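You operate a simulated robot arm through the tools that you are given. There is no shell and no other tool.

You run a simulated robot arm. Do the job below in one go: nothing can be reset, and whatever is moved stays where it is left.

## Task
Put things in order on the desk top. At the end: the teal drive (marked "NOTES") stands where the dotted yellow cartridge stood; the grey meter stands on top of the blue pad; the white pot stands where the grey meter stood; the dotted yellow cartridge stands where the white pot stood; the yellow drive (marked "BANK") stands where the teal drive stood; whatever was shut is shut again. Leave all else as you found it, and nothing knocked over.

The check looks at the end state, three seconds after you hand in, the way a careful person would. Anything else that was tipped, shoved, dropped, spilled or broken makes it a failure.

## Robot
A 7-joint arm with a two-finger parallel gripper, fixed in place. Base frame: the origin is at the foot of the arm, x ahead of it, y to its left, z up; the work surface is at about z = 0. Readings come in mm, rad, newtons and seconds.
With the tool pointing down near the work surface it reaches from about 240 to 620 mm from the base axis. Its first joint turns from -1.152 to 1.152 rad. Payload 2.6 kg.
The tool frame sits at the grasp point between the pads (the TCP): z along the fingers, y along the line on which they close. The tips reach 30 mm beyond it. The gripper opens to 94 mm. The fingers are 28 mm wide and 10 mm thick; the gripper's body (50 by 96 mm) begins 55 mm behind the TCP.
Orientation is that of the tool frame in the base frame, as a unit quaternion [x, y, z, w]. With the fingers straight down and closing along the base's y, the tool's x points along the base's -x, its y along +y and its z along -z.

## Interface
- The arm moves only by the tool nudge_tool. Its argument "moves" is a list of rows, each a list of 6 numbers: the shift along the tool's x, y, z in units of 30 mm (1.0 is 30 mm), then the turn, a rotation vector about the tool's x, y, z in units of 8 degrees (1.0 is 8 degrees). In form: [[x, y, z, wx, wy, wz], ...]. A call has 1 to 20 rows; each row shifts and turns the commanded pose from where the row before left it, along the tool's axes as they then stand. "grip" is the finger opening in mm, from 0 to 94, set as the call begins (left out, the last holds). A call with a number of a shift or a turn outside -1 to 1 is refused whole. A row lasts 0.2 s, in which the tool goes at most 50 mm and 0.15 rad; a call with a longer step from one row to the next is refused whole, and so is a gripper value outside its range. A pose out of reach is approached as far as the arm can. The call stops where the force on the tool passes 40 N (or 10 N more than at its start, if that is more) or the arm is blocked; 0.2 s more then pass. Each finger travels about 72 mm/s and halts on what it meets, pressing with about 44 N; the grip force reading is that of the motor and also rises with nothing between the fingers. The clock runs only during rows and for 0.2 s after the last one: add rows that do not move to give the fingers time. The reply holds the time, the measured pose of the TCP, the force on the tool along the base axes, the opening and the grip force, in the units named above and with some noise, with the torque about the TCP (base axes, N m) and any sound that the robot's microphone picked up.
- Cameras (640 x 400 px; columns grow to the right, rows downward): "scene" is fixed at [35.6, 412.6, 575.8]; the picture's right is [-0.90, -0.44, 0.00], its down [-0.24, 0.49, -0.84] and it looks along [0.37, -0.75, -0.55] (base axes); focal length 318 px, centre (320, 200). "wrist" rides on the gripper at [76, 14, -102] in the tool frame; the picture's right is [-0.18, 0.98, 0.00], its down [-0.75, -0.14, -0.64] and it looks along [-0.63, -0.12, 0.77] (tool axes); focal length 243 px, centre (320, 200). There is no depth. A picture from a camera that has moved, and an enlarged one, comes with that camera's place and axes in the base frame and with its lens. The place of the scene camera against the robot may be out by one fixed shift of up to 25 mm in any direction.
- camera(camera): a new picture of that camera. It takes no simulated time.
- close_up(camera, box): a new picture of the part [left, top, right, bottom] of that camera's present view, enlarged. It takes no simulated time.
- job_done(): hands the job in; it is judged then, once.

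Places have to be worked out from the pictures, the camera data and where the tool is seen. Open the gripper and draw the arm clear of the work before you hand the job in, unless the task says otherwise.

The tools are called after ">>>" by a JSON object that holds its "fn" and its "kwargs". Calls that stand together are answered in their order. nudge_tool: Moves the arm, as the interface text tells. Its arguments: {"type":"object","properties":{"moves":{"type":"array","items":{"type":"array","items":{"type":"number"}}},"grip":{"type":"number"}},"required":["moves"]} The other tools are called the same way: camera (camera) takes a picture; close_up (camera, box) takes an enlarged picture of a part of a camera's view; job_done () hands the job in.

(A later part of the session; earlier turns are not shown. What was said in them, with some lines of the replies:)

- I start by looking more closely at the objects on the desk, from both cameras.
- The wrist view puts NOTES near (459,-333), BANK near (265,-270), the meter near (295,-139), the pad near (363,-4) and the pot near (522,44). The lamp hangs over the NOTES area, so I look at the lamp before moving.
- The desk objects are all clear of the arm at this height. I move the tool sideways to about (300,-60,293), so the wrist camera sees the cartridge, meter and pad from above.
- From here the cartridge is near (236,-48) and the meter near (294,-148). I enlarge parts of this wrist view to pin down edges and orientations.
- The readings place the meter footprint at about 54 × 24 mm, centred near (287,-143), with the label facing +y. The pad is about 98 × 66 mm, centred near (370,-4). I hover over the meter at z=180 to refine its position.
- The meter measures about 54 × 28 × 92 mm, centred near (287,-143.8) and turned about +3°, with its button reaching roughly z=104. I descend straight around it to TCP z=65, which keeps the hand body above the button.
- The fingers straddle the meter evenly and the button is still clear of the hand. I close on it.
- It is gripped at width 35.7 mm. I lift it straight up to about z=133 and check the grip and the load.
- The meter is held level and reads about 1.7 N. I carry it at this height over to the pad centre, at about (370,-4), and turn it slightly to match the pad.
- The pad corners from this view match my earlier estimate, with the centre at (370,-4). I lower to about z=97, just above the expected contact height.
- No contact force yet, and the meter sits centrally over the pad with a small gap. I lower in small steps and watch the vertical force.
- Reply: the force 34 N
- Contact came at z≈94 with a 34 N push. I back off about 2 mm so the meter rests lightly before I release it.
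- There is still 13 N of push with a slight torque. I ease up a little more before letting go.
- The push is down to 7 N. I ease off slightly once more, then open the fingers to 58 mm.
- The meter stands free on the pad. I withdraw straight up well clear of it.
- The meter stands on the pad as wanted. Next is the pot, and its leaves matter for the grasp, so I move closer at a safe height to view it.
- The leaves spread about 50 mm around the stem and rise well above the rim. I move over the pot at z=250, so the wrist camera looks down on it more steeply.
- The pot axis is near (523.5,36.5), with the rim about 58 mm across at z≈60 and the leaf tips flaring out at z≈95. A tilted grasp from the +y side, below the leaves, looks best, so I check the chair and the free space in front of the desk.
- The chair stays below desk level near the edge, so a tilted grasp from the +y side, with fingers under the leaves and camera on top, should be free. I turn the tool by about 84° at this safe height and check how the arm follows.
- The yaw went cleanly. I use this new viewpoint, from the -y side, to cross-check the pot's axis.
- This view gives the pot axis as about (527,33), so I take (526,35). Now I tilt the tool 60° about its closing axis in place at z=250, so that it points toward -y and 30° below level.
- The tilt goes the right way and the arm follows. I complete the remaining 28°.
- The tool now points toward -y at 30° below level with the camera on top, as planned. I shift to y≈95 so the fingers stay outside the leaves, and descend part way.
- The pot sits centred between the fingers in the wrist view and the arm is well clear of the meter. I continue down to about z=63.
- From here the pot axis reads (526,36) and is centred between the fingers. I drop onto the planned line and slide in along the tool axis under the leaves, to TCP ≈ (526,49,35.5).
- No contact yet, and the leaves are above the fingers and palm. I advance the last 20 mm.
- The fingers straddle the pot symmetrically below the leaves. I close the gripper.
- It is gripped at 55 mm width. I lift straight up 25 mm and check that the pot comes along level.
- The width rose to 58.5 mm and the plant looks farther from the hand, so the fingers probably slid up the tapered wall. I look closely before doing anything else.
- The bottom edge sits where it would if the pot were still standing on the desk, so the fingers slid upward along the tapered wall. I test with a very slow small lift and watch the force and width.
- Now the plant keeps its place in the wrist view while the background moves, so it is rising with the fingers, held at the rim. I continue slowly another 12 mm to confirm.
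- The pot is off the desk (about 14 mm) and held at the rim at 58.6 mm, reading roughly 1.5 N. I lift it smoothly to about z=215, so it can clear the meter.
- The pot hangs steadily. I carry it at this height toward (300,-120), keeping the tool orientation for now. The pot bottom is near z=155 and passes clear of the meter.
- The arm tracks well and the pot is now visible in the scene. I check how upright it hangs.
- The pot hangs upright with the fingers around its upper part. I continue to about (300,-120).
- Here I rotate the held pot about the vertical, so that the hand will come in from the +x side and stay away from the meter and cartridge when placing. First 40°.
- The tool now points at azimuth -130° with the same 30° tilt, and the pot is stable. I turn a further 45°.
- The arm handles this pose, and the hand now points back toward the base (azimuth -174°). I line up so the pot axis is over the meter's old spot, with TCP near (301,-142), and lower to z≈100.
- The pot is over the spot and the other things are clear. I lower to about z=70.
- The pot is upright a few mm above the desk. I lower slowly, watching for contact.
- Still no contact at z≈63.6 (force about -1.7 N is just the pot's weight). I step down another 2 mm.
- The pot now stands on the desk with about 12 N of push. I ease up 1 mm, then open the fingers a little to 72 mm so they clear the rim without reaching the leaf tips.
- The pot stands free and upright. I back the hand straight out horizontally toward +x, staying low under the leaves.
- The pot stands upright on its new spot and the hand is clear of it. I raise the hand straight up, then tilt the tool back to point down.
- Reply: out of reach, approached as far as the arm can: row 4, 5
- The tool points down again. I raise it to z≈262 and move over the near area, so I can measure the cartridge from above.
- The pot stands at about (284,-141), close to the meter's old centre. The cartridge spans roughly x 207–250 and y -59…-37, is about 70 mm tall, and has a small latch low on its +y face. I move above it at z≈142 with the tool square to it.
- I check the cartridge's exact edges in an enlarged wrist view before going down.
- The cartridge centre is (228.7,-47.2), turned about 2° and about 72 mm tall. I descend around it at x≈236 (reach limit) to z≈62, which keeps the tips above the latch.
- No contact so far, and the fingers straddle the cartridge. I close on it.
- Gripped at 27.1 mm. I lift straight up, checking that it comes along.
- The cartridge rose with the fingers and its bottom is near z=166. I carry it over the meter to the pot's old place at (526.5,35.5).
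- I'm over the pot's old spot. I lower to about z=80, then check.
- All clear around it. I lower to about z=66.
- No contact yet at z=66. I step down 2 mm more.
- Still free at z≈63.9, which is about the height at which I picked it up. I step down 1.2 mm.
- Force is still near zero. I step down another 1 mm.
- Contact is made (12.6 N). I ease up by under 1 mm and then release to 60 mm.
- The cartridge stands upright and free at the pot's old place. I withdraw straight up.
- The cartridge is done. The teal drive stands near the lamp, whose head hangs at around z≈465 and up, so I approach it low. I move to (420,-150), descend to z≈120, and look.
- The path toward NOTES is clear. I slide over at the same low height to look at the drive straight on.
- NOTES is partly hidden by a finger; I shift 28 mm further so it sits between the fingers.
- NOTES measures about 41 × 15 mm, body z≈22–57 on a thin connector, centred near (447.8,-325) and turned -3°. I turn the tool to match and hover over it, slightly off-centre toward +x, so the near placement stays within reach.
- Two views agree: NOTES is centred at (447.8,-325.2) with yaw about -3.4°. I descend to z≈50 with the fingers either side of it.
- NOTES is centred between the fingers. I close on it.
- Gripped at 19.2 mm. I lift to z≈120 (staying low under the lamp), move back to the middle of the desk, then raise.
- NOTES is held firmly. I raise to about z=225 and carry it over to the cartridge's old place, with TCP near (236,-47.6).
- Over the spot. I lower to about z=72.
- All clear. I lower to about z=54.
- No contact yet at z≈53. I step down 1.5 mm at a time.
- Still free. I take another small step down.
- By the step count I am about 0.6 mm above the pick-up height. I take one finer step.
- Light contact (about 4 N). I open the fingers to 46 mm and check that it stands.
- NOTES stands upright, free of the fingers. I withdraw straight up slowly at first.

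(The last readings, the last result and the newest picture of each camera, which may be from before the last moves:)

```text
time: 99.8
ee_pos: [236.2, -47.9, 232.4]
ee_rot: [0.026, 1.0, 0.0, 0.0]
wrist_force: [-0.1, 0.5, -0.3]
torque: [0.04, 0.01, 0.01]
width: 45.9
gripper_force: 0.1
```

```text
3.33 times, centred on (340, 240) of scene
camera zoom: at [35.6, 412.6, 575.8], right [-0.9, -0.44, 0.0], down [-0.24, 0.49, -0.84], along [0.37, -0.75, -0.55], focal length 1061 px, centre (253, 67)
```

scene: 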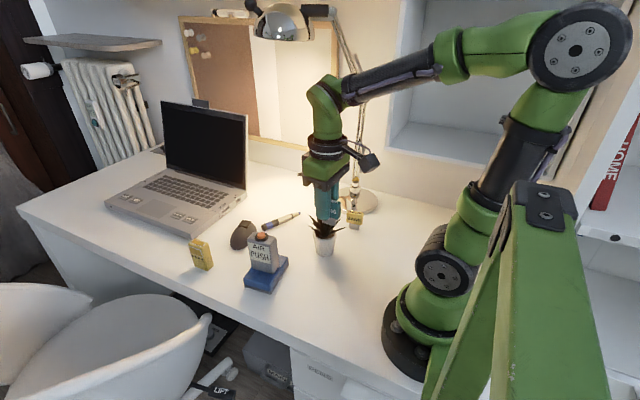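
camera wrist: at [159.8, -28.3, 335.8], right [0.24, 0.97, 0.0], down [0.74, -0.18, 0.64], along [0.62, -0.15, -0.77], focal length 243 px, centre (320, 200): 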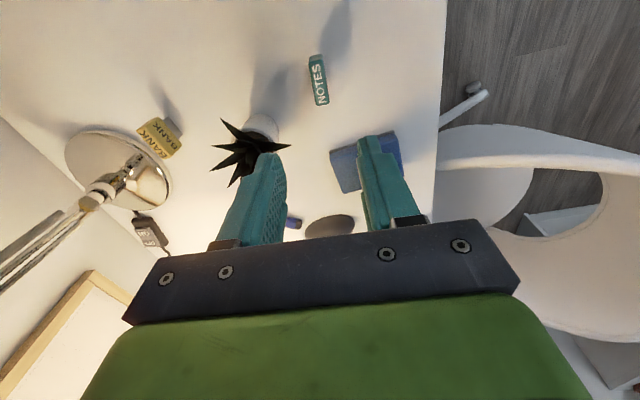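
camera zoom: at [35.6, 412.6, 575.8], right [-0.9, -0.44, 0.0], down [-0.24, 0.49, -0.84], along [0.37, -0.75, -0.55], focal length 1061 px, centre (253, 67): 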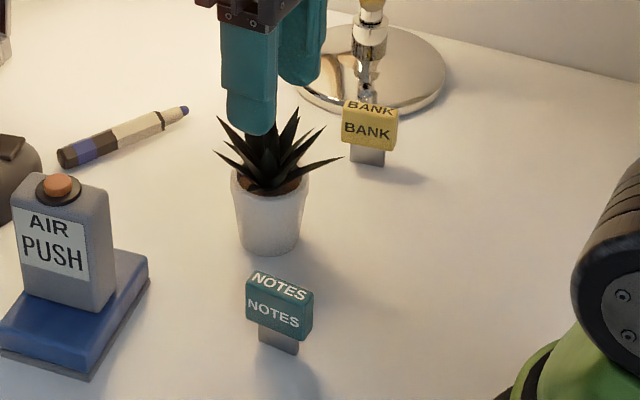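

NOTES stands at the cartridge's old place. Now I move over toward BANK near (265,-270), keeping high over the pot, and then look down on it.

>>> {"fn": "nudge_tool", "kwargs": {"moves": [[-0.281, -0.778, 0, 0, 0, 0], [-0.281, -0.778, 0, 0, 0, 0], [-0.281, -0.778, 0, 0, 0, 0], [-0.281, -0.778, 0, 0, 0, 0], [-0.281, -0.778, 0, 0, 0, 0], [-0.281, -0.778, 0, 0, 0, 0], [-0.281, -0.778, 0, 0, 0, 0], [-0.281, -0.778, 0, 0, 0, 0], [-0.281, -0.778, 0, 0, 0, 0], [0, 0, 0.5, 0, 0, 0], [0, 0, 0.5, 0, 0, 0], [0, 0, 0.5, 0, 0, 0], [0, 0, 0, 0, 0, 0]], "grip": 50}}

>>> {"fn": "camera", "kwargs": {"camera": "wrist"}}

>>> {"fn": "camera", "kwargs": {"camera": "scene"}}

>>> {"fn": "close_up", "kwargs": {"camera": "wrist", "box": [230, 0, 390, 100]}}

```text
time: 102.6
ee_pos: [300.7, -260.1, 187.0]
ee_rot: [0.028, 1.0, 0.0, 0.0]
wrist_force: [0.1, -0.3, 0.4]
torque: [-0.01, 0.01, 0.01]
width: 49.8
gripper_force: 0.2
```

```text
taken
camera wrist: at [224.1, -241.6, 289.8], right [0.24, 0.97, 0.0], down [0.74, -0.18, 0.64], along [0.62, -0.15, -0.77], focal length 243 px, centre (320, 200)
```

wrist: 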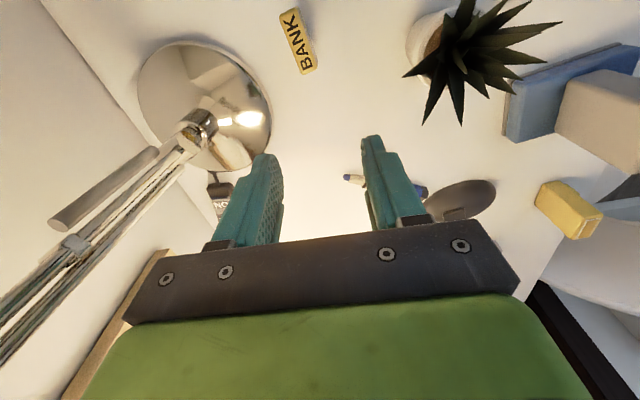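

```text
taken
```

scene: 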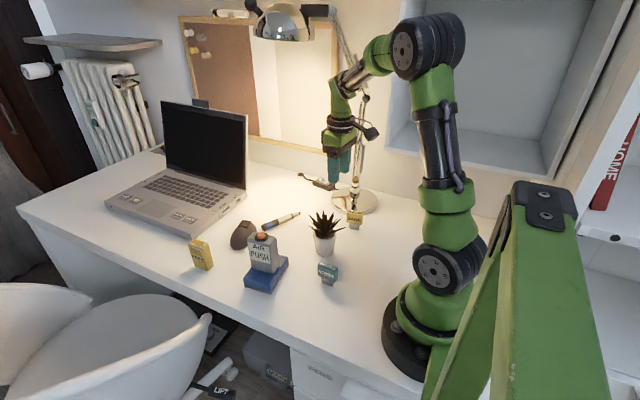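

```text
4.00 times, centred on (310, 50) of wrist
camera zoom: at [224.1, -241.6, 289.8], right [0.24, 0.97, 0.0], down [0.74, -0.18, 0.64], along [0.62, -0.15, -0.77], focal length 970 px, centre (360, 800)
```

zoom: 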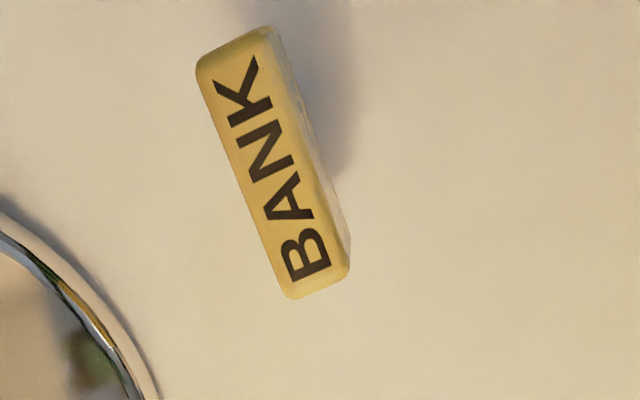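

BANK is centred near (247.6,-264.3), with its long axis turned about +7°. I align the tool, move above it and go down to z≈120 to verify.

>>> {"fn": "nudge_tool", "kwargs": {"moves": [[0, 0, 0, 0, 0, -0.655], [0, 0, 0, 0, 0, -0.655], [0.8867, 0.043, 0, 0, 0, 0], [0.8867, 0.043, 0, 0, 0, 0], [0, 0, 0.74, 0, 0, 0], [0, 0, 0.74, 0, 0, 0], [0, 0, 0.74, 0, 0, 0], [0, 0, 0, 0, 0, 0], [0, 0, 0, 0, 0, 0]]}}

>>> {"fn": "camera", "kwargs": {"camera": "wrist"}}

>>> {"fn": "close_up", "kwargs": {"camera": "wrist", "box": [240, 60, 400, 180]}}

>>> {"fn": "camera", "kwargs": {"camera": "scene"}}

```text
time: 104.6
ee_pos: [247.3, -265.7, 120.8]
ee_rot: [-0.063, 0.998, -0.001, 0.001]
wrist_force: [0.1, 0.7, -0.4]
torque: [0.0, -0.01, 0.01]
width: 50.1
gripper_force: 0.1
```

```text
taken
camera wrist: at [168.4, -259.6, 223.8], right [0.06, 1.0, 0.0], down [0.77, -0.04, 0.64], along [0.64, -0.04, -0.77], focal length 243 px, centre (320, 200)
```

wrist: 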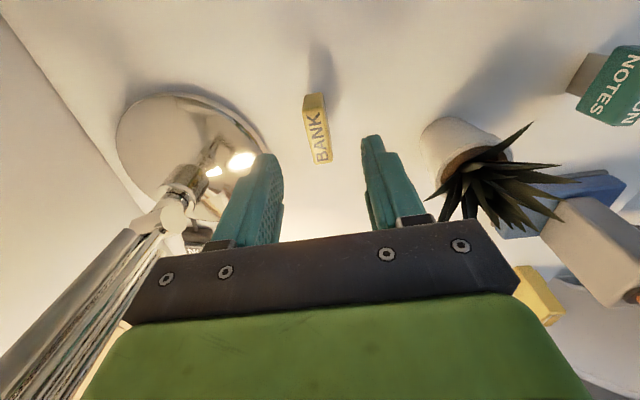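

```text
3.33 times, centred on (320, 120) of wrist
camera zoom: at [168.4, -259.6, 223.8], right [0.06, 1.0, 0.0], down [0.77, -0.04, 0.64], along [0.64, -0.04, -0.77], focal length 809 px, centre (320, 467)
```

zoom: 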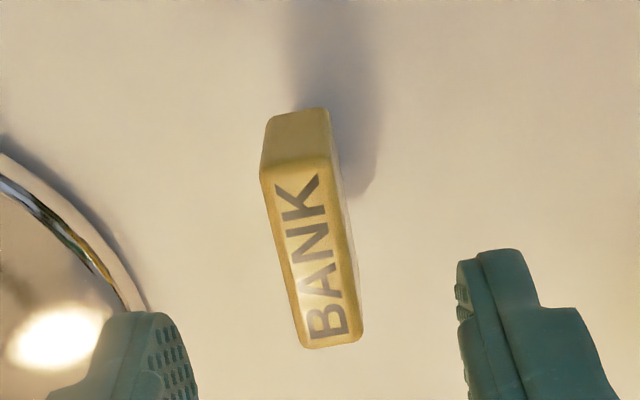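

```text
taken
```

scene: 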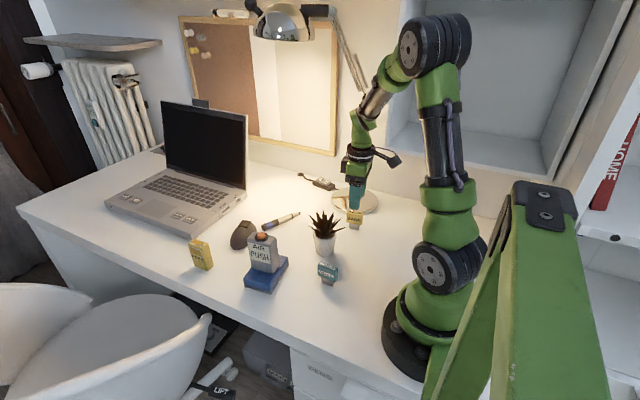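

Two views agree on BANK at (247.5,-265) with yaw about 7°, and the tool is centred over it. I descend to z≈50.

>>> {"fn": "nudge_tool", "kwargs": {"moves": [[0, 0, 0.59, 0, 0, 0], [0, 0, 0.59, 0, 0, 0], [0, 0, 0.59, 0, 0, 0], [0, 0, 0.59, 0, 0, 0], [0, 0, 0, 0, 0, 0], [0, 0, 0, 0, 0, 0]]}}

>>> {"fn": "camera", "kwargs": {"camera": "wrist"}}

>>> {"fn": "close_up", "kwargs": {"camera": "scene", "box": [300, 130, 420, 250]}}

```text
time: 106.0
ee_pos: [248.1, -265.3, 49.3]
ee_rot: [-0.064, 0.998, -0.001, -0.001]
wrist_force: [0.2, 0.2, 0.1]
torque: [0.02, 0.02, 0.02]
width: 49.7
gripper_force: 0.2
```

```text
taken
camera wrist: at [168.8, -259.7, 152.3], right [0.06, 1.0, 0.0], down [0.77, -0.04, 0.64], along [0.64, -0.04, -0.77], focal length 243 px, centre (320, 200)
```

wrist: 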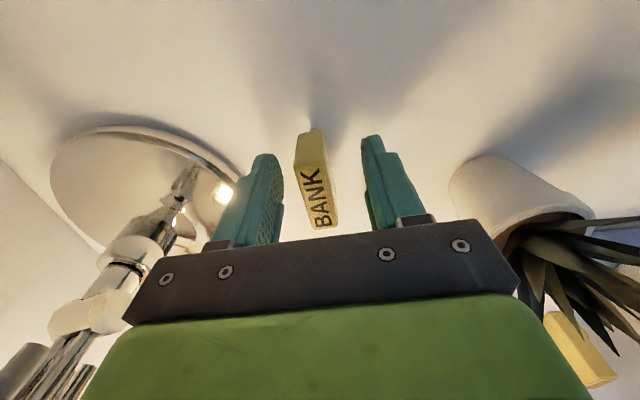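

```text
3.33 times, centred on (360, 190) of scene
camera zoom: at [35.6, 412.6, 575.8], right [-0.9, -0.44, 0.0], down [-0.24, 0.49, -0.84], along [0.37, -0.75, -0.55], focal length 1061 px, centre (187, 233)
```

zoom: 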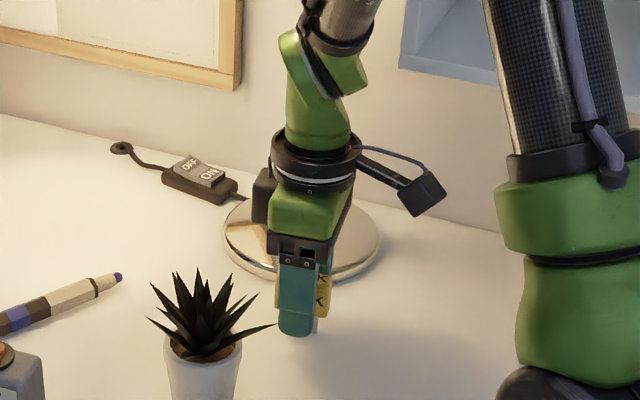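

BANK is between the fingers with no contacts elsewhere. I close on it.

>>> {"fn": "nudge_tool", "kwargs": {"moves": [[0, 0, 0, 0, 0, 0], [0, 0, 0, 0, 0, 0], [0, 0, 0, 0, 0, 0], [0, 0, 0, 0, 0, 0]], "grip": 4}}

>>> {"fn": "camera", "kwargs": {"camera": "wrist"}}

```text
time: 107.0
ee_pos: [248.2, -265.0, 49.7]
ee_rot: [-0.064, 0.998, 0.001, 0.0]
wrist_force: [0.5, 0.3, -0.9]
torque: [0.01, 0.02, -0.02]
width: 19.1
gripper_force: 44.2
```

```text
taken
camera wrist: at [168.8, -259.7, 152.4], right [0.06, 1.0, 0.0], down [0.77, -0.04, 0.64], along [0.64, -0.04, -0.77], focal length 243 px, centre (320, 200)
```

wrist: 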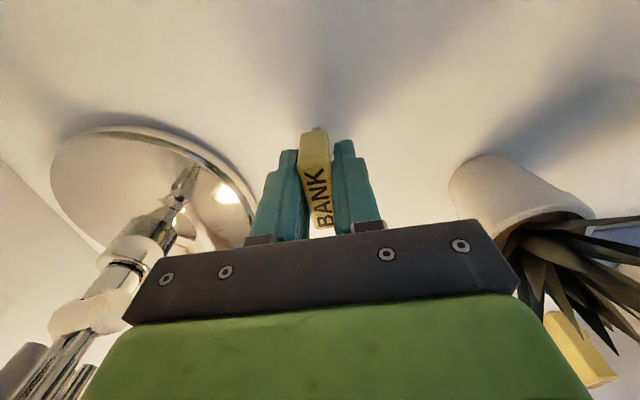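

Gripped at 19.1 mm. I lift to z≈120 and take a dog-leg path via (350,-230), to stay clear of the lamp post and the pot.

>>> {"fn": "nudge_tool", "kwargs": {"moves": [[0, 0, -0.3, 0, 0, 0], [0, 0, -0.6, 0, 0, 0], [0, 0, -0.7, 0, 0, 0], [0, 0, -0.74, 0, 0, 0], [-0.704, 0.146, 0, 0, 0, 0], [-0.704, 0.146, 0, 0, 0, 0], [-0.704, 0.146, 0, 0, 0, 0], [-0.704, 0.146, 0, 0, 0, 0], [-0.704, 0.146, 0, 0, 0, 0], [0, 0, 0, 0, 0, 0]]}}

>>> {"fn": "camera", "kwargs": {"camera": "wrist"}}

>>> {"fn": "camera", "kwargs": {"camera": "scene"}}

```text
time: 109.2
ee_pos: [347.8, -229.8, 121.6]
ee_rot: [-0.064, 0.998, 0.0, 0.0]
wrist_force: [0.2, 0.4, -1.0]
torque: [-0.02, -0.04, -0.03]
width: 19.1
gripper_force: 43.9
```

```text
taken
camera wrist: at [270.3, -223.7, 223.2], right [0.06, 1.0, 0.0], down [0.77, -0.04, 0.64], along [0.64, -0.04, -0.77], focal length 243 px, centre (320, 200)
```

wrist: 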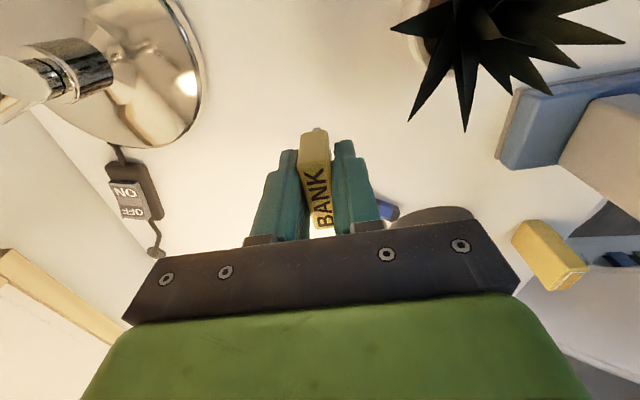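

```text
taken
```

scene: 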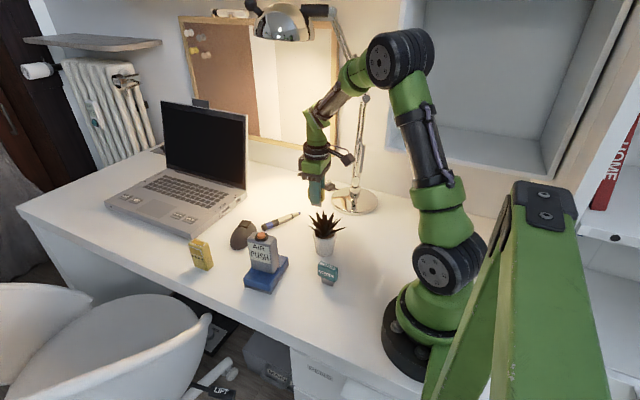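

BANK is held level and the way is clear. I move over to NOTES's old place at (447.8,-325.7), still at z≈120.

>>> {"fn": "nudge_tool", "kwargs": {"moves": [[-0.575, -0.713, 0, 0, 0, 0], [-0.575, -0.713, 0, 0, 0, 0], [-0.575, -0.713, 0, 0, 0, 0], [-0.575, -0.713, 0, 0, 0, 0], [-0.575, -0.713, 0, 0, 0, 0], [0, 0, 0, 0, 0, 0], [0, 0, 0, 0, 0, 0]]}}

>>> {"fn": "camera", "kwargs": {"camera": "wrist"}}

>>> {"fn": "close_up", "kwargs": {"camera": "scene", "box": [240, 100, 400, 240]}}

```text
time: 110.8
ee_pos: [449.3, -325.1, 121.2]
ee_rot: [-0.063, 0.998, 0.0, 0.0]
wrist_force: [0.6, 0.1, 0.4]
torque: [0.0, 0.01, 0.01]
width: 19.6
gripper_force: 43.9
```

```text
taken
camera wrist: at [369.7, -319.6, 223.1], right [0.06, 1.0, 0.0], down [0.77, -0.04, 0.64], along [0.64, -0.04, -0.77], focal length 243 px, centre (320, 200)
```

wrist: 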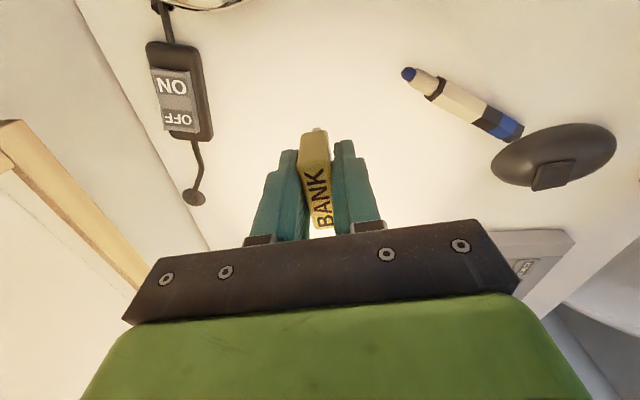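

```text
2.86 times, centred on (320, 170) of scene
camera zoom: at [35.6, 412.6, 575.8], right [-0.9, -0.44, 0.0], down [-0.24, 0.49, -0.84], along [0.37, -0.75, -0.55], focal length 909 px, centre (320, 286)
```

zoom: 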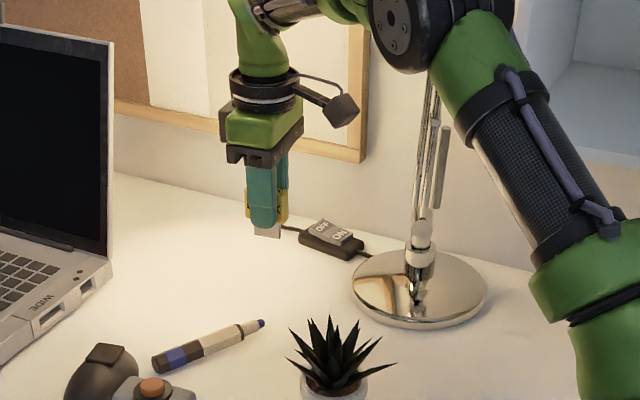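

I'm over the spot. I lower to about z=54.

>>> {"fn": "nudge_tool", "kwargs": {"moves": [[0, 0, 0.3, 0, 0, 0], [0, 0, 0.6, 0, 0, 0], [0, 0, 0.6, 0, 0, 0], [0, 0, 0.45, 0, 0, 0], [0, 0, 0.25, 0, 0, 0], [0, 0, 0, 0, 0, 0]]}}

>>> {"fn": "close_up", "kwargs": {"camera": "scene", "box": [260, 130, 360, 220]}}

```text
time: 112.2
ee_pos: [447.1, -325.3, 54.6]
ee_rot: [-0.063, 0.998, 0.0, -0.001]
wrist_force: [-0.5, -0.2, 0.5]
torque: [0.01, 0.02, 0.0]
width: 19.3
gripper_force: 44.5
```

```text
4.44 times, centred on (310, 175) of scene
camera zoom: at [35.6, 412.6, 575.8], right [-0.9, -0.44, 0.0], down [-0.24, 0.49, -0.84], along [0.37, -0.75, -0.55], focal length 1415 px, centre (364, 311)
```

zoom: 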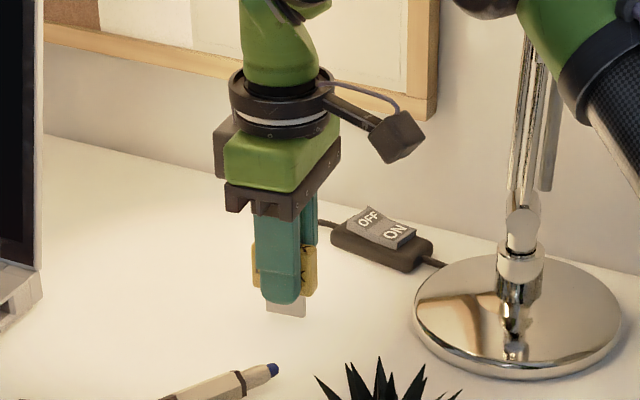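

I step down gently, expecting contact near z≈50.

>>> {"fn": "nudge_tool", "kwargs": {"moves": [[0, 0, 0.045, 0, 0, 0], [0, 0, 0.045, 0, 0, 0], [0, 0, 0, 0, 0, 0]]}}

```text
time: 113.0
ee_pos: [448.3, -324.6, 52.2]
ee_rot: [-0.064, 0.998, 0.0, 0.0]
wrist_force: [-0.2, -0.8, 0.0]
torque: [-0.03, 0.0, -0.01]
width: 19.3
gripper_force: 43.6
```

Still free at about z=51.5 commanded. Next small step.

>>> {"fn": "nudge_tool", "kwargs": {"moves": [[0, 0, 0.02, 0, 0, 0], [0, 0, 0.02, 0, 0, 0], [0, 0, 0, 0, 0, 0]]}}

```text
time: 113.8
ee_pos: [447.7, -325.1, 51.9]
ee_rot: [-0.064, 0.998, 0.001, 0.0]
wrist_force: [0.1, 0.3, -0.7]
torque: [-0.02, 0.0, 0.0]
width: 19.0
gripper_force: 44.2
```

No contact yet. I take another 0.7 mm step.

>>> {"fn": "nudge_tool", "kwargs": {"moves": [[0, 0, 0.015, 0, 0, 0], [0, 0, 0.01, 0, 0, 0], [0, 0, 0, 0, 0, 0]]}}

```text
time: 114.6
ee_pos: [447.7, -325.3, 51.5]
ee_rot: [-0.065, 0.998, -0.001, -0.001]
wrist_force: [-0.2, 0.0, -0.3]
torque: [-0.03, -0.02, -0.02]
width: 19.3
gripper_force: 44.5
```

Still no force. I go down another 0.6 mm.

>>> {"fn": "nudge_tool", "kwargs": {"moves": [[0, 0, 0.01, 0, 0, 0], [0, 0, 0.01, 0, 0, 0], [0, 0, 0, 0, 0, 0]]}}

>>> {"fn": "close_up", "kwargs": {"camera": "scene", "box": [275, 165, 335, 215]}}

```text
time: 115.4
ee_pos: [448.7, -325.3, 49.7]
ee_rot: [-0.063, 0.998, 0.0, 0.0]
wrist_force: [-0.3, 0.4, 0.7]
torque: [0.02, 0.0, 0.0]
width: 19.1
gripper_force: 43.9
```

```text
8.00 times, centred on (305, 190) of scene
camera zoom: at [35.6, 412.6, 575.8], right [-0.9, -0.44, 0.0], down [-0.24, 0.49, -0.84], along [0.37, -0.75, -0.55], focal length 2546 px, centre (440, 280)
```

zoom: 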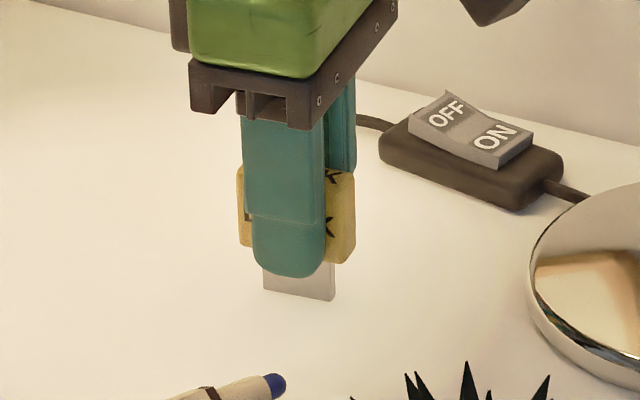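

Very close now. I continue in 0.5 mm steps.

>>> {"fn": "nudge_tool", "kwargs": {"moves": [[0, 0, 0.01, 0, 0, 0], [0, 0, 0.007, 0, 0, 0], [0, 0, 0, 0, 0, 0]]}}

```text
time: 116.2
ee_pos: [448.4, -324.5, 50.2]
ee_rot: [-0.064, 0.998, -0.001, 0.001]
wrist_force: [-1.5, 0.3, 5.0]
torque: [0.02, 0.08, -0.01]
width: 19.2
gripper_force: 44.5
```

Light contact (5 N). I open the fingers to 46 mm.

>>> {"fn": "nudge_tool", "kwargs": {"moves": [[0, 0, -0.006, 0, 0, 0], [0, 0, 0, 0, 0, 0], [0, 0, 0, 0, 0, 0]], "grip": 46}}

>>> {"fn": "camera", "kwargs": {"camera": "wrist"}}

>>> {"fn": "close_up", "kwargs": {"camera": "scene", "box": [275, 165, 335, 215]}}

```text
time: 117.0
ee_pos: [449.0, -324.8, 48.9]
ee_rot: [-0.064, 0.998, 0.0, 0.0]
wrist_force: [0.3, 0.3, -0.7]
torque: [0.01, 0.01, -0.01]
width: 45.9
gripper_force: 0.1
```

```text
taken
camera wrist: at [369.9, -319.9, 152.0], right [0.06, 1.0, 0.0], down [0.77, -0.04, 0.64], along [0.64, -0.04, -0.77], focal length 243 px, centre (320, 200)
```

wrist: 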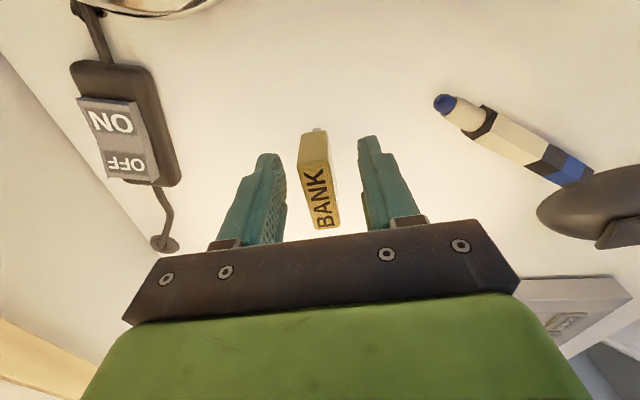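

```text
8.00 times, centred on (305, 190) of scene
camera zoom: at [35.6, 412.6, 575.8], right [-0.9, -0.44, 0.0], down [-0.24, 0.49, -0.84], along [0.37, -0.75, -0.55], focal length 2546 px, centre (440, 280)
```

zoom: 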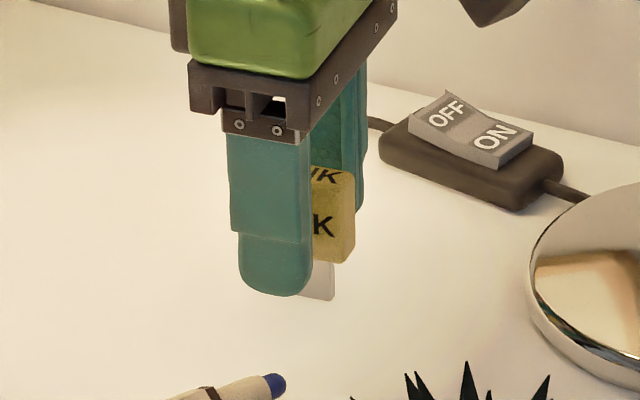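

BANK stands free and upright. I withdraw up to z≈120, then back toward the middle of the desk under the lamp, before rising.

>>> {"fn": "nudge_tool", "kwargs": {"moves": [[0, 0, -0.2, 0, 0, 0], [0, 0, -0.4, 0, 0, 0], [0, 0, -0.6, 0, 0, 0], [0, 0, -0.7, 0, 0, 0], [0, 0, -0.5, 0, 0, 0], [0.3, 0.7, 0, 0, 0, 0], [0.3, 0.8, 0, 0, 0, 0], [0.3, 0.8, 0, 0, 0, 0], [0.3, 0.8, 0, 0, 0, 0], [0.2, 0.7, 0, 0, 0, 0], [0, 0, 0, 0, 0, 0]]}}

>>> {"fn": "camera", "kwargs": {"camera": "scene"}}

>>> {"fn": "camera", "kwargs": {"camera": "wrist"}}

```text
time: 119.4
ee_pos: [390.0, -215.5, 120.9]
ee_rot: [-0.063, 0.998, 0.0, 0.0]
wrist_force: [0.4, 0.0, -0.2]
torque: [0.01, -0.03, -0.01]
width: 45.9
gripper_force: 0.1
```

```text
taken
```

scene: 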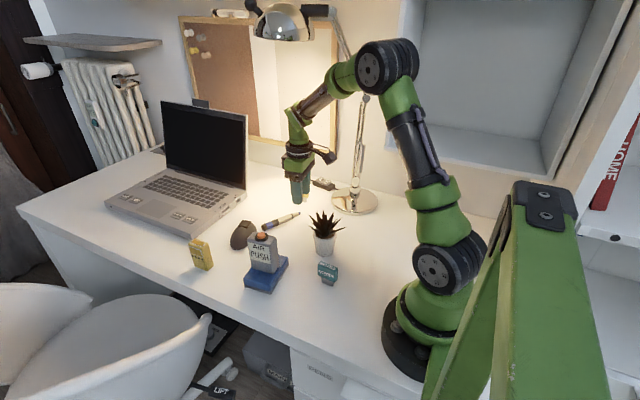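

```text
taken
camera wrist: at [312.7, -211.6, 223.7], right [0.06, 1.0, 0.0], down [0.77, -0.04, 0.64], along [0.64, -0.04, -0.77], focal length 243 px, centre (320, 200)
```

wrist: 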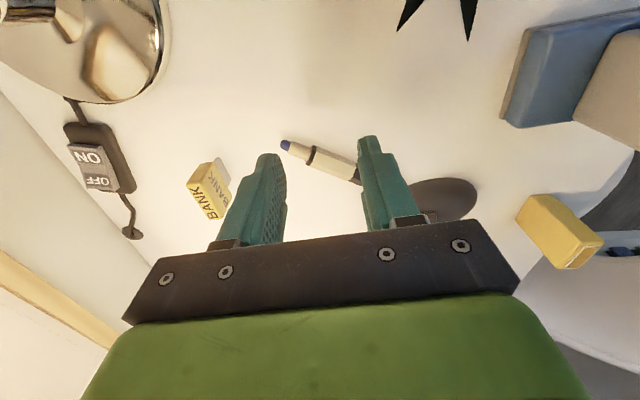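

All objects stand. I raise the arm clear toward its starting area, for a final inspection from above.

>>> {"fn": "nudge_tool", "kwargs": {"moves": [[0.1, 0, -0.8, 0, 0, 0], [0.25, 0, -0.8, 0, 0, 0], [0.25, 0, -0.8, 0, 0, 0], [0.25, 0, -0.8, 0, 0, 0], [0.25, 0, -0.8, 0, 0, 0], [0.25, 0, -0.8, 0, 0, 0], [0.1, 0, -0.8, 0, 0, 0], [0, 0, 0, 0, 0, 0]], "grip": 94}}

>>> {"fn": "camera", "kwargs": {"camera": "wrist"}}

>>> {"fn": "close_up", "kwargs": {"camera": "scene", "box": [160, 160, 400, 310]}}

>>> {"fn": "close_up", "kwargs": {"camera": "scene", "box": [270, 160, 390, 235]}}

>>> {"fn": "camera", "kwargs": {"camera": "scene"}}

```text
time: 121.2
ee_pos: [349.8, -223.0, 291.1]
ee_rot: [-0.063, 0.998, 0.0, 0.0]
wrist_force: [0.0, 0.5, 0.7]
torque: [-0.01, 0.01, 0.01]
width: 94.1
gripper_force: 0.0
```

```text
taken
camera wrist: at [270.0, -217.4, 392.5], right [0.06, 1.0, 0.0], down [0.77, -0.04, 0.64], along [0.64, -0.04, -0.77], focal length 243 px, centre (320, 200)
```

wrist: 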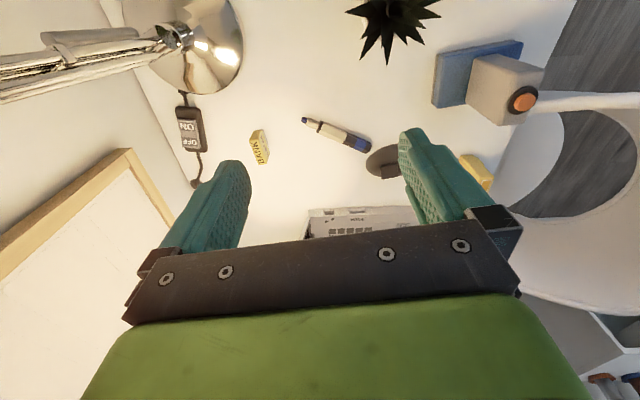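

```text
2.67 times, centred on (280, 235) of scene
camera zoom: at [35.6, 412.6, 575.8], right [-0.9, -0.44, 0.0], down [-0.24, 0.49, -0.84], along [0.37, -0.75, -0.55], focal length 849 px, centre (427, 107)
```

zoom: 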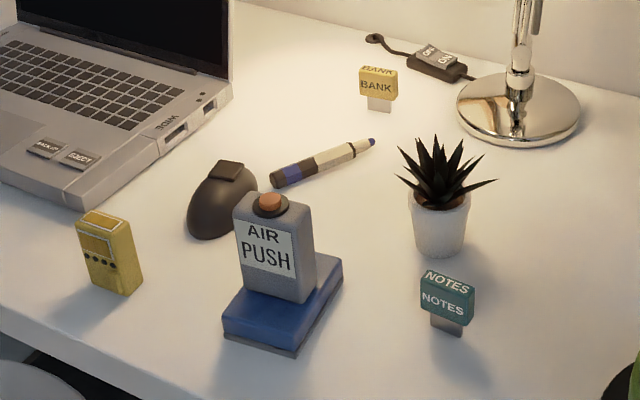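

```text
5.33 times, centred on (330, 198) of scene
camera zoom: at [35.6, 412.6, 575.8], right [-0.9, -0.44, 0.0], down [-0.24, 0.49, -0.84], along [0.37, -0.75, -0.55], focal length 1698 px, centre (267, 213)
```

zoom: 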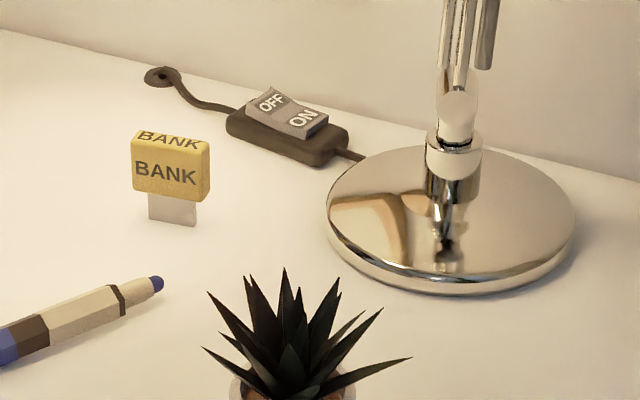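

```text
taken
```

scene: 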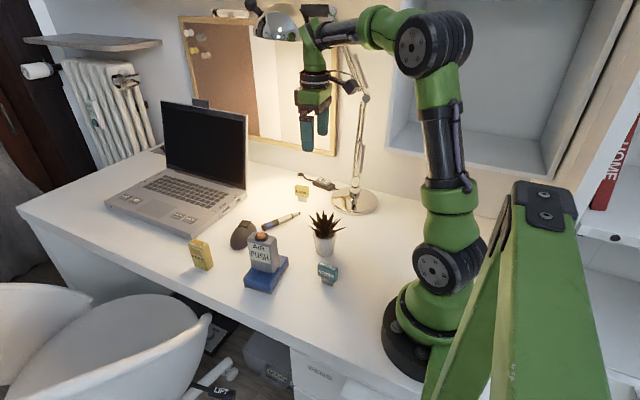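

Everything stands where intended. I compare the positions carefully against the first pictures by retaking the same enlarged views.

>>> {"fn": "close_up", "kwargs": {"camera": "scene", "box": [290, 205, 370, 300]}}

>>> {"fn": "close_up", "kwargs": {"camera": "scene", "box": [280, 165, 380, 228]}}

>>> {"fn": "close_up", "kwargs": {"camera": "scene", "box": [160, 210, 250, 280]}}

```text
4.21 times, centred on (330, 252) of scene
camera zoom: at [35.6, 412.6, 575.8], right [-0.9, -0.44, 0.0], down [-0.24, 0.49, -0.84], along [0.37, -0.75, -0.55], focal length 1340 px, centre (278, -21)
```

zoom: 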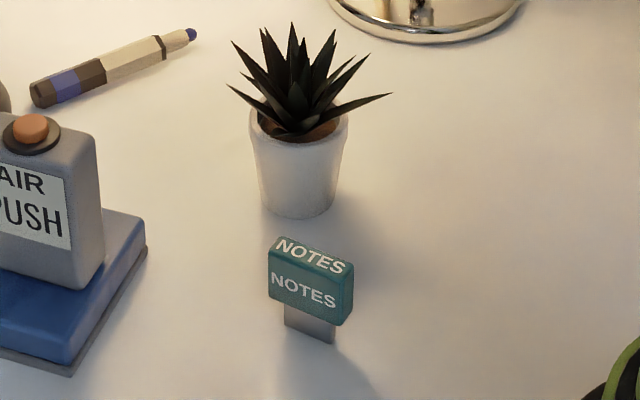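

```text
6.35 times, centred on (330, 196) of scene
camera zoom: at [35.6, 412.6, 575.8], right [-0.9, -0.44, 0.0], down [-0.24, 0.49, -0.84], along [0.37, -0.75, -0.55], focal length 2021 px, centre (256, 222)
```

zoom: 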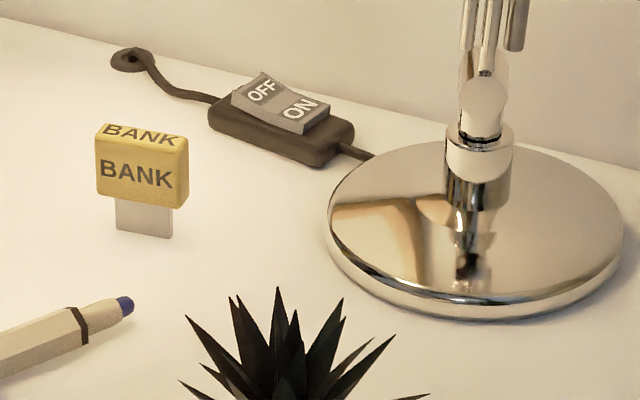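

```text
5.71 times, centred on (205, 245) of scene
camera zoom: at [35.6, 412.6, 575.8], right [-0.9, -0.44, 0.0], down [-0.24, 0.49, -0.84], along [0.37, -0.75, -0.55], focal length 1819 px, centre (977, -57)
```

zoom: 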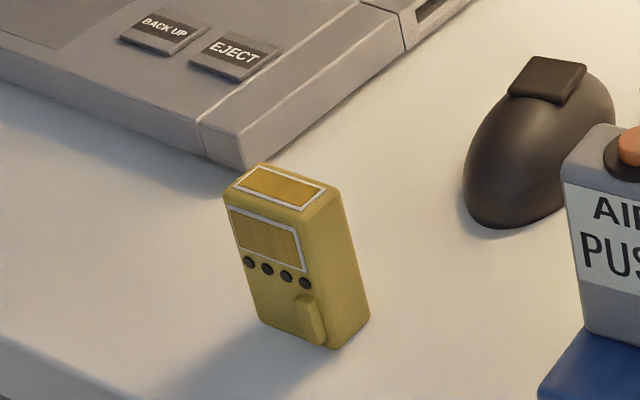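

BANK and the cartridge match the old positions within about 2 mm. The pot may be several mm off toward the camera, so I take a closer wrist view to measure it.

>>> {"fn": "nudge_tool", "kwargs": {"moves": [[0.08, 0.7, 0.625, 0, 0, 0], [0.08, 0.7, 0.625, 0, 0, 0], [0.08, 0.7, 0.625, 0, 0, 0], [0.08, 0.7, 0.625, 0, 0, 0], [0, 0, 0, 0, 0, 0], [0, 0, 0, 0, 0, 0]]}}

>>> {"fn": "camera", "kwargs": {"camera": "wrist"}}

>>> {"fn": "close_up", "kwargs": {"camera": "wrist", "box": [230, 0, 390, 100]}}

```text
time: 122.6
ee_pos: [327.2, -142.1, 214.6]
ee_rot: [-0.063, 0.998, 0.0, -0.001]
wrist_force: [-0.1, -0.2, -0.3]
torque: [0.0, 0.01, 0.05]
width: 93.8
gripper_force: 0.0
```

```text
taken
camera wrist: at [249.4, -136.1, 317.5], right [0.06, 1.0, 0.0], down [0.77, -0.04, 0.64], along [0.64, -0.04, -0.77], focal length 243 px, centre (320, 200)
```

wrist: 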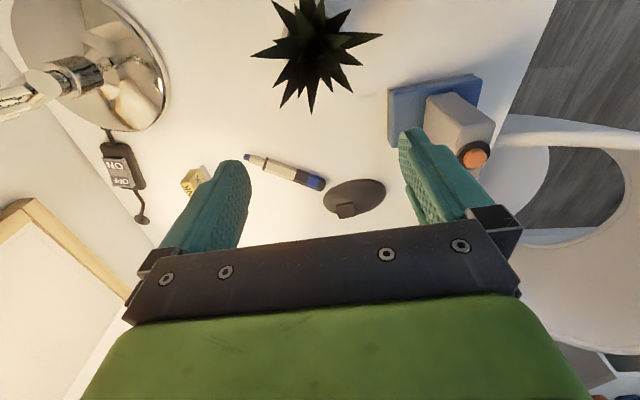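

```text
4.00 times, centred on (310, 50) of wrist
camera zoom: at [249.4, -136.1, 317.5], right [0.06, 1.0, 0.0], down [0.77, -0.04, 0.64], along [0.64, -0.04, -0.77], focal length 970 px, centre (360, 800)
```

zoom: 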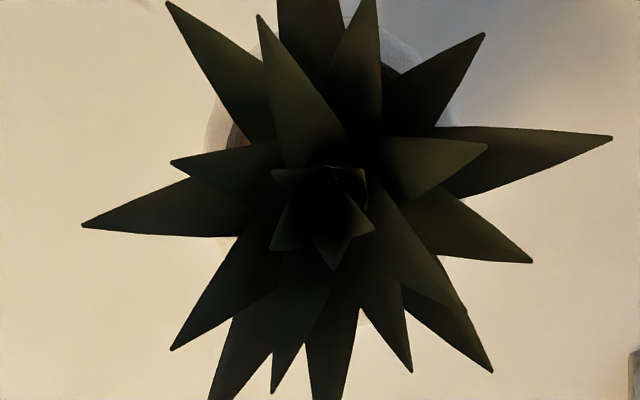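

From almost straight above, the pot axis reads about (282,-141). That is within about 6 mm of the meter's old centre, so I leave it. I draw the arm back to its starting place, with the gripper open, and take a last look.

>>> {"fn": "nudge_tool", "kwargs": {"moves": [[0, 0, -0.8, 0, 0, 0], [0, 0, -0.8, 0, 0, 0], [0, 0, -0.8, 0, 0, 0], [-0.08, -0.7, -0.06, 0, 0, 0], [-0.08, -0.7, -0.06, 0, 0, 0], [-0.08, -0.7, -0.06, 0, 0, 0], [-0.08, -0.6, -0.06, 0, 0, 0], [0, 0, 0, 0, 0, 0], [0, 0, 0, 0, 0, 0]], "grip": 94}}

>>> {"fn": "camera", "kwargs": {"camera": "scene"}}

>>> {"fn": "close_up", "kwargs": {"camera": "scene", "box": [160, 160, 400, 310]}}

>>> {"fn": "close_up", "kwargs": {"camera": "scene", "box": [160, 280, 400, 400]}}

```text
time: 124.6
ee_pos: [348.7, -220.1, 292.8]
ee_rot: [-0.063, 0.998, 0.001, 0.0]
wrist_force: [-0.6, 0.4, -0.8]
torque: [-0.02, 0.02, -0.01]
width: 93.9
gripper_force: 0.1
```

```text
taken
```

scene: 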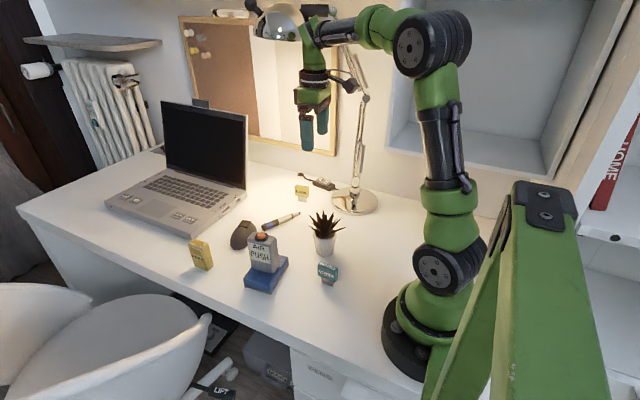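

```text
2.67 times, centred on (280, 235) of scene
camera zoom: at [35.6, 412.6, 575.8], right [-0.9, -0.44, 0.0], down [-0.24, 0.49, -0.84], along [0.37, -0.75, -0.55], focal length 849 px, centre (427, 107)
```

zoom: 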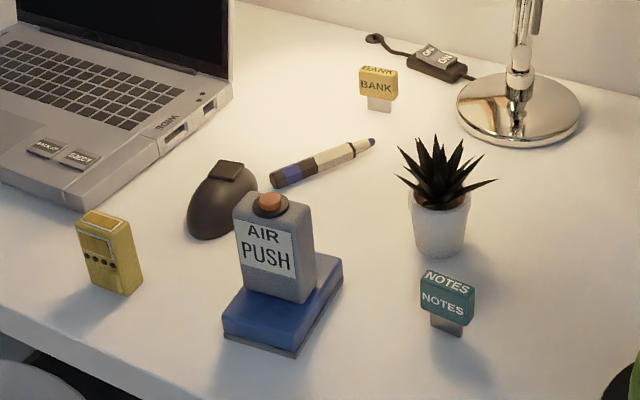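

```text
2.67 times, centred on (280, 340) of scene
camera zoom: at [35.6, 412.6, 575.8], right [-0.9, -0.44, 0.0], down [-0.24, 0.49, -0.84], along [0.37, -0.75, -0.55], focal length 849 px, centre (427, -173)
```

zoom: 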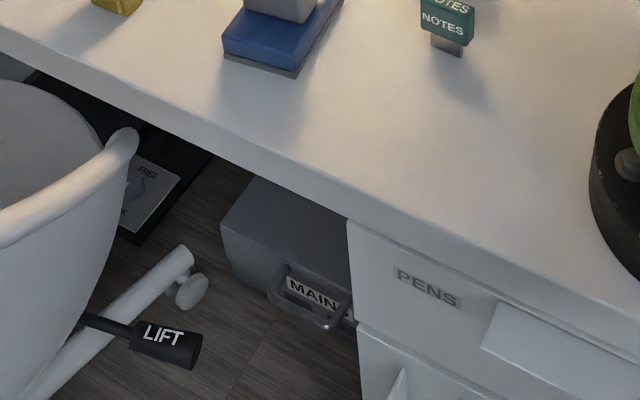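

The last pictures show all five objects upright in their places: the meter on the pad, the pot at the meter's place, the cartridge at the pot's place, NOTES at the cartridge's place and BANK at NOTES's place. The pen, mouse, laptop, lamp and drawer are unchanged. The gripper is open and the arm is clear, so I hand the job in.

>>> {"fn": "job_done", "kwargs": {}}

```text
The job is handed in.
```

I moved all five objects to their places and handed the job in. In the last pictures everything stands upright.

| Object | Now stands | Fit |
|---|---|---|
| Grey meter | On top of the blue pad | Centred on it |
| White pot | Where the grey meter stood | About 6 mm off by the wrist camera; the scene view suggested up to 10 mm |
| Dotted yellow cartridge | Where the white pot stood | Within about 2 mm |
| Teal drive (NOTES) | Where the dotted yellow cartridge stood | Within about 2 mm |
| Yellow drive (BANK) | Where the teal drive stood | Within about 2 mm |

- **Pot:** I left its offset as it was, because moving it again seemed riskier than a few millimetres. On the first lift the fingers slid up its tapered side. It then held at the rim and was carried and set down without trouble.
- **Everything else:** the laptop, mouse, pen, lamp and drawer look as they did at the start. I opened nothing, so nothing needed shutting.
- **Arm:** it is back near its starting position with the gripper open.
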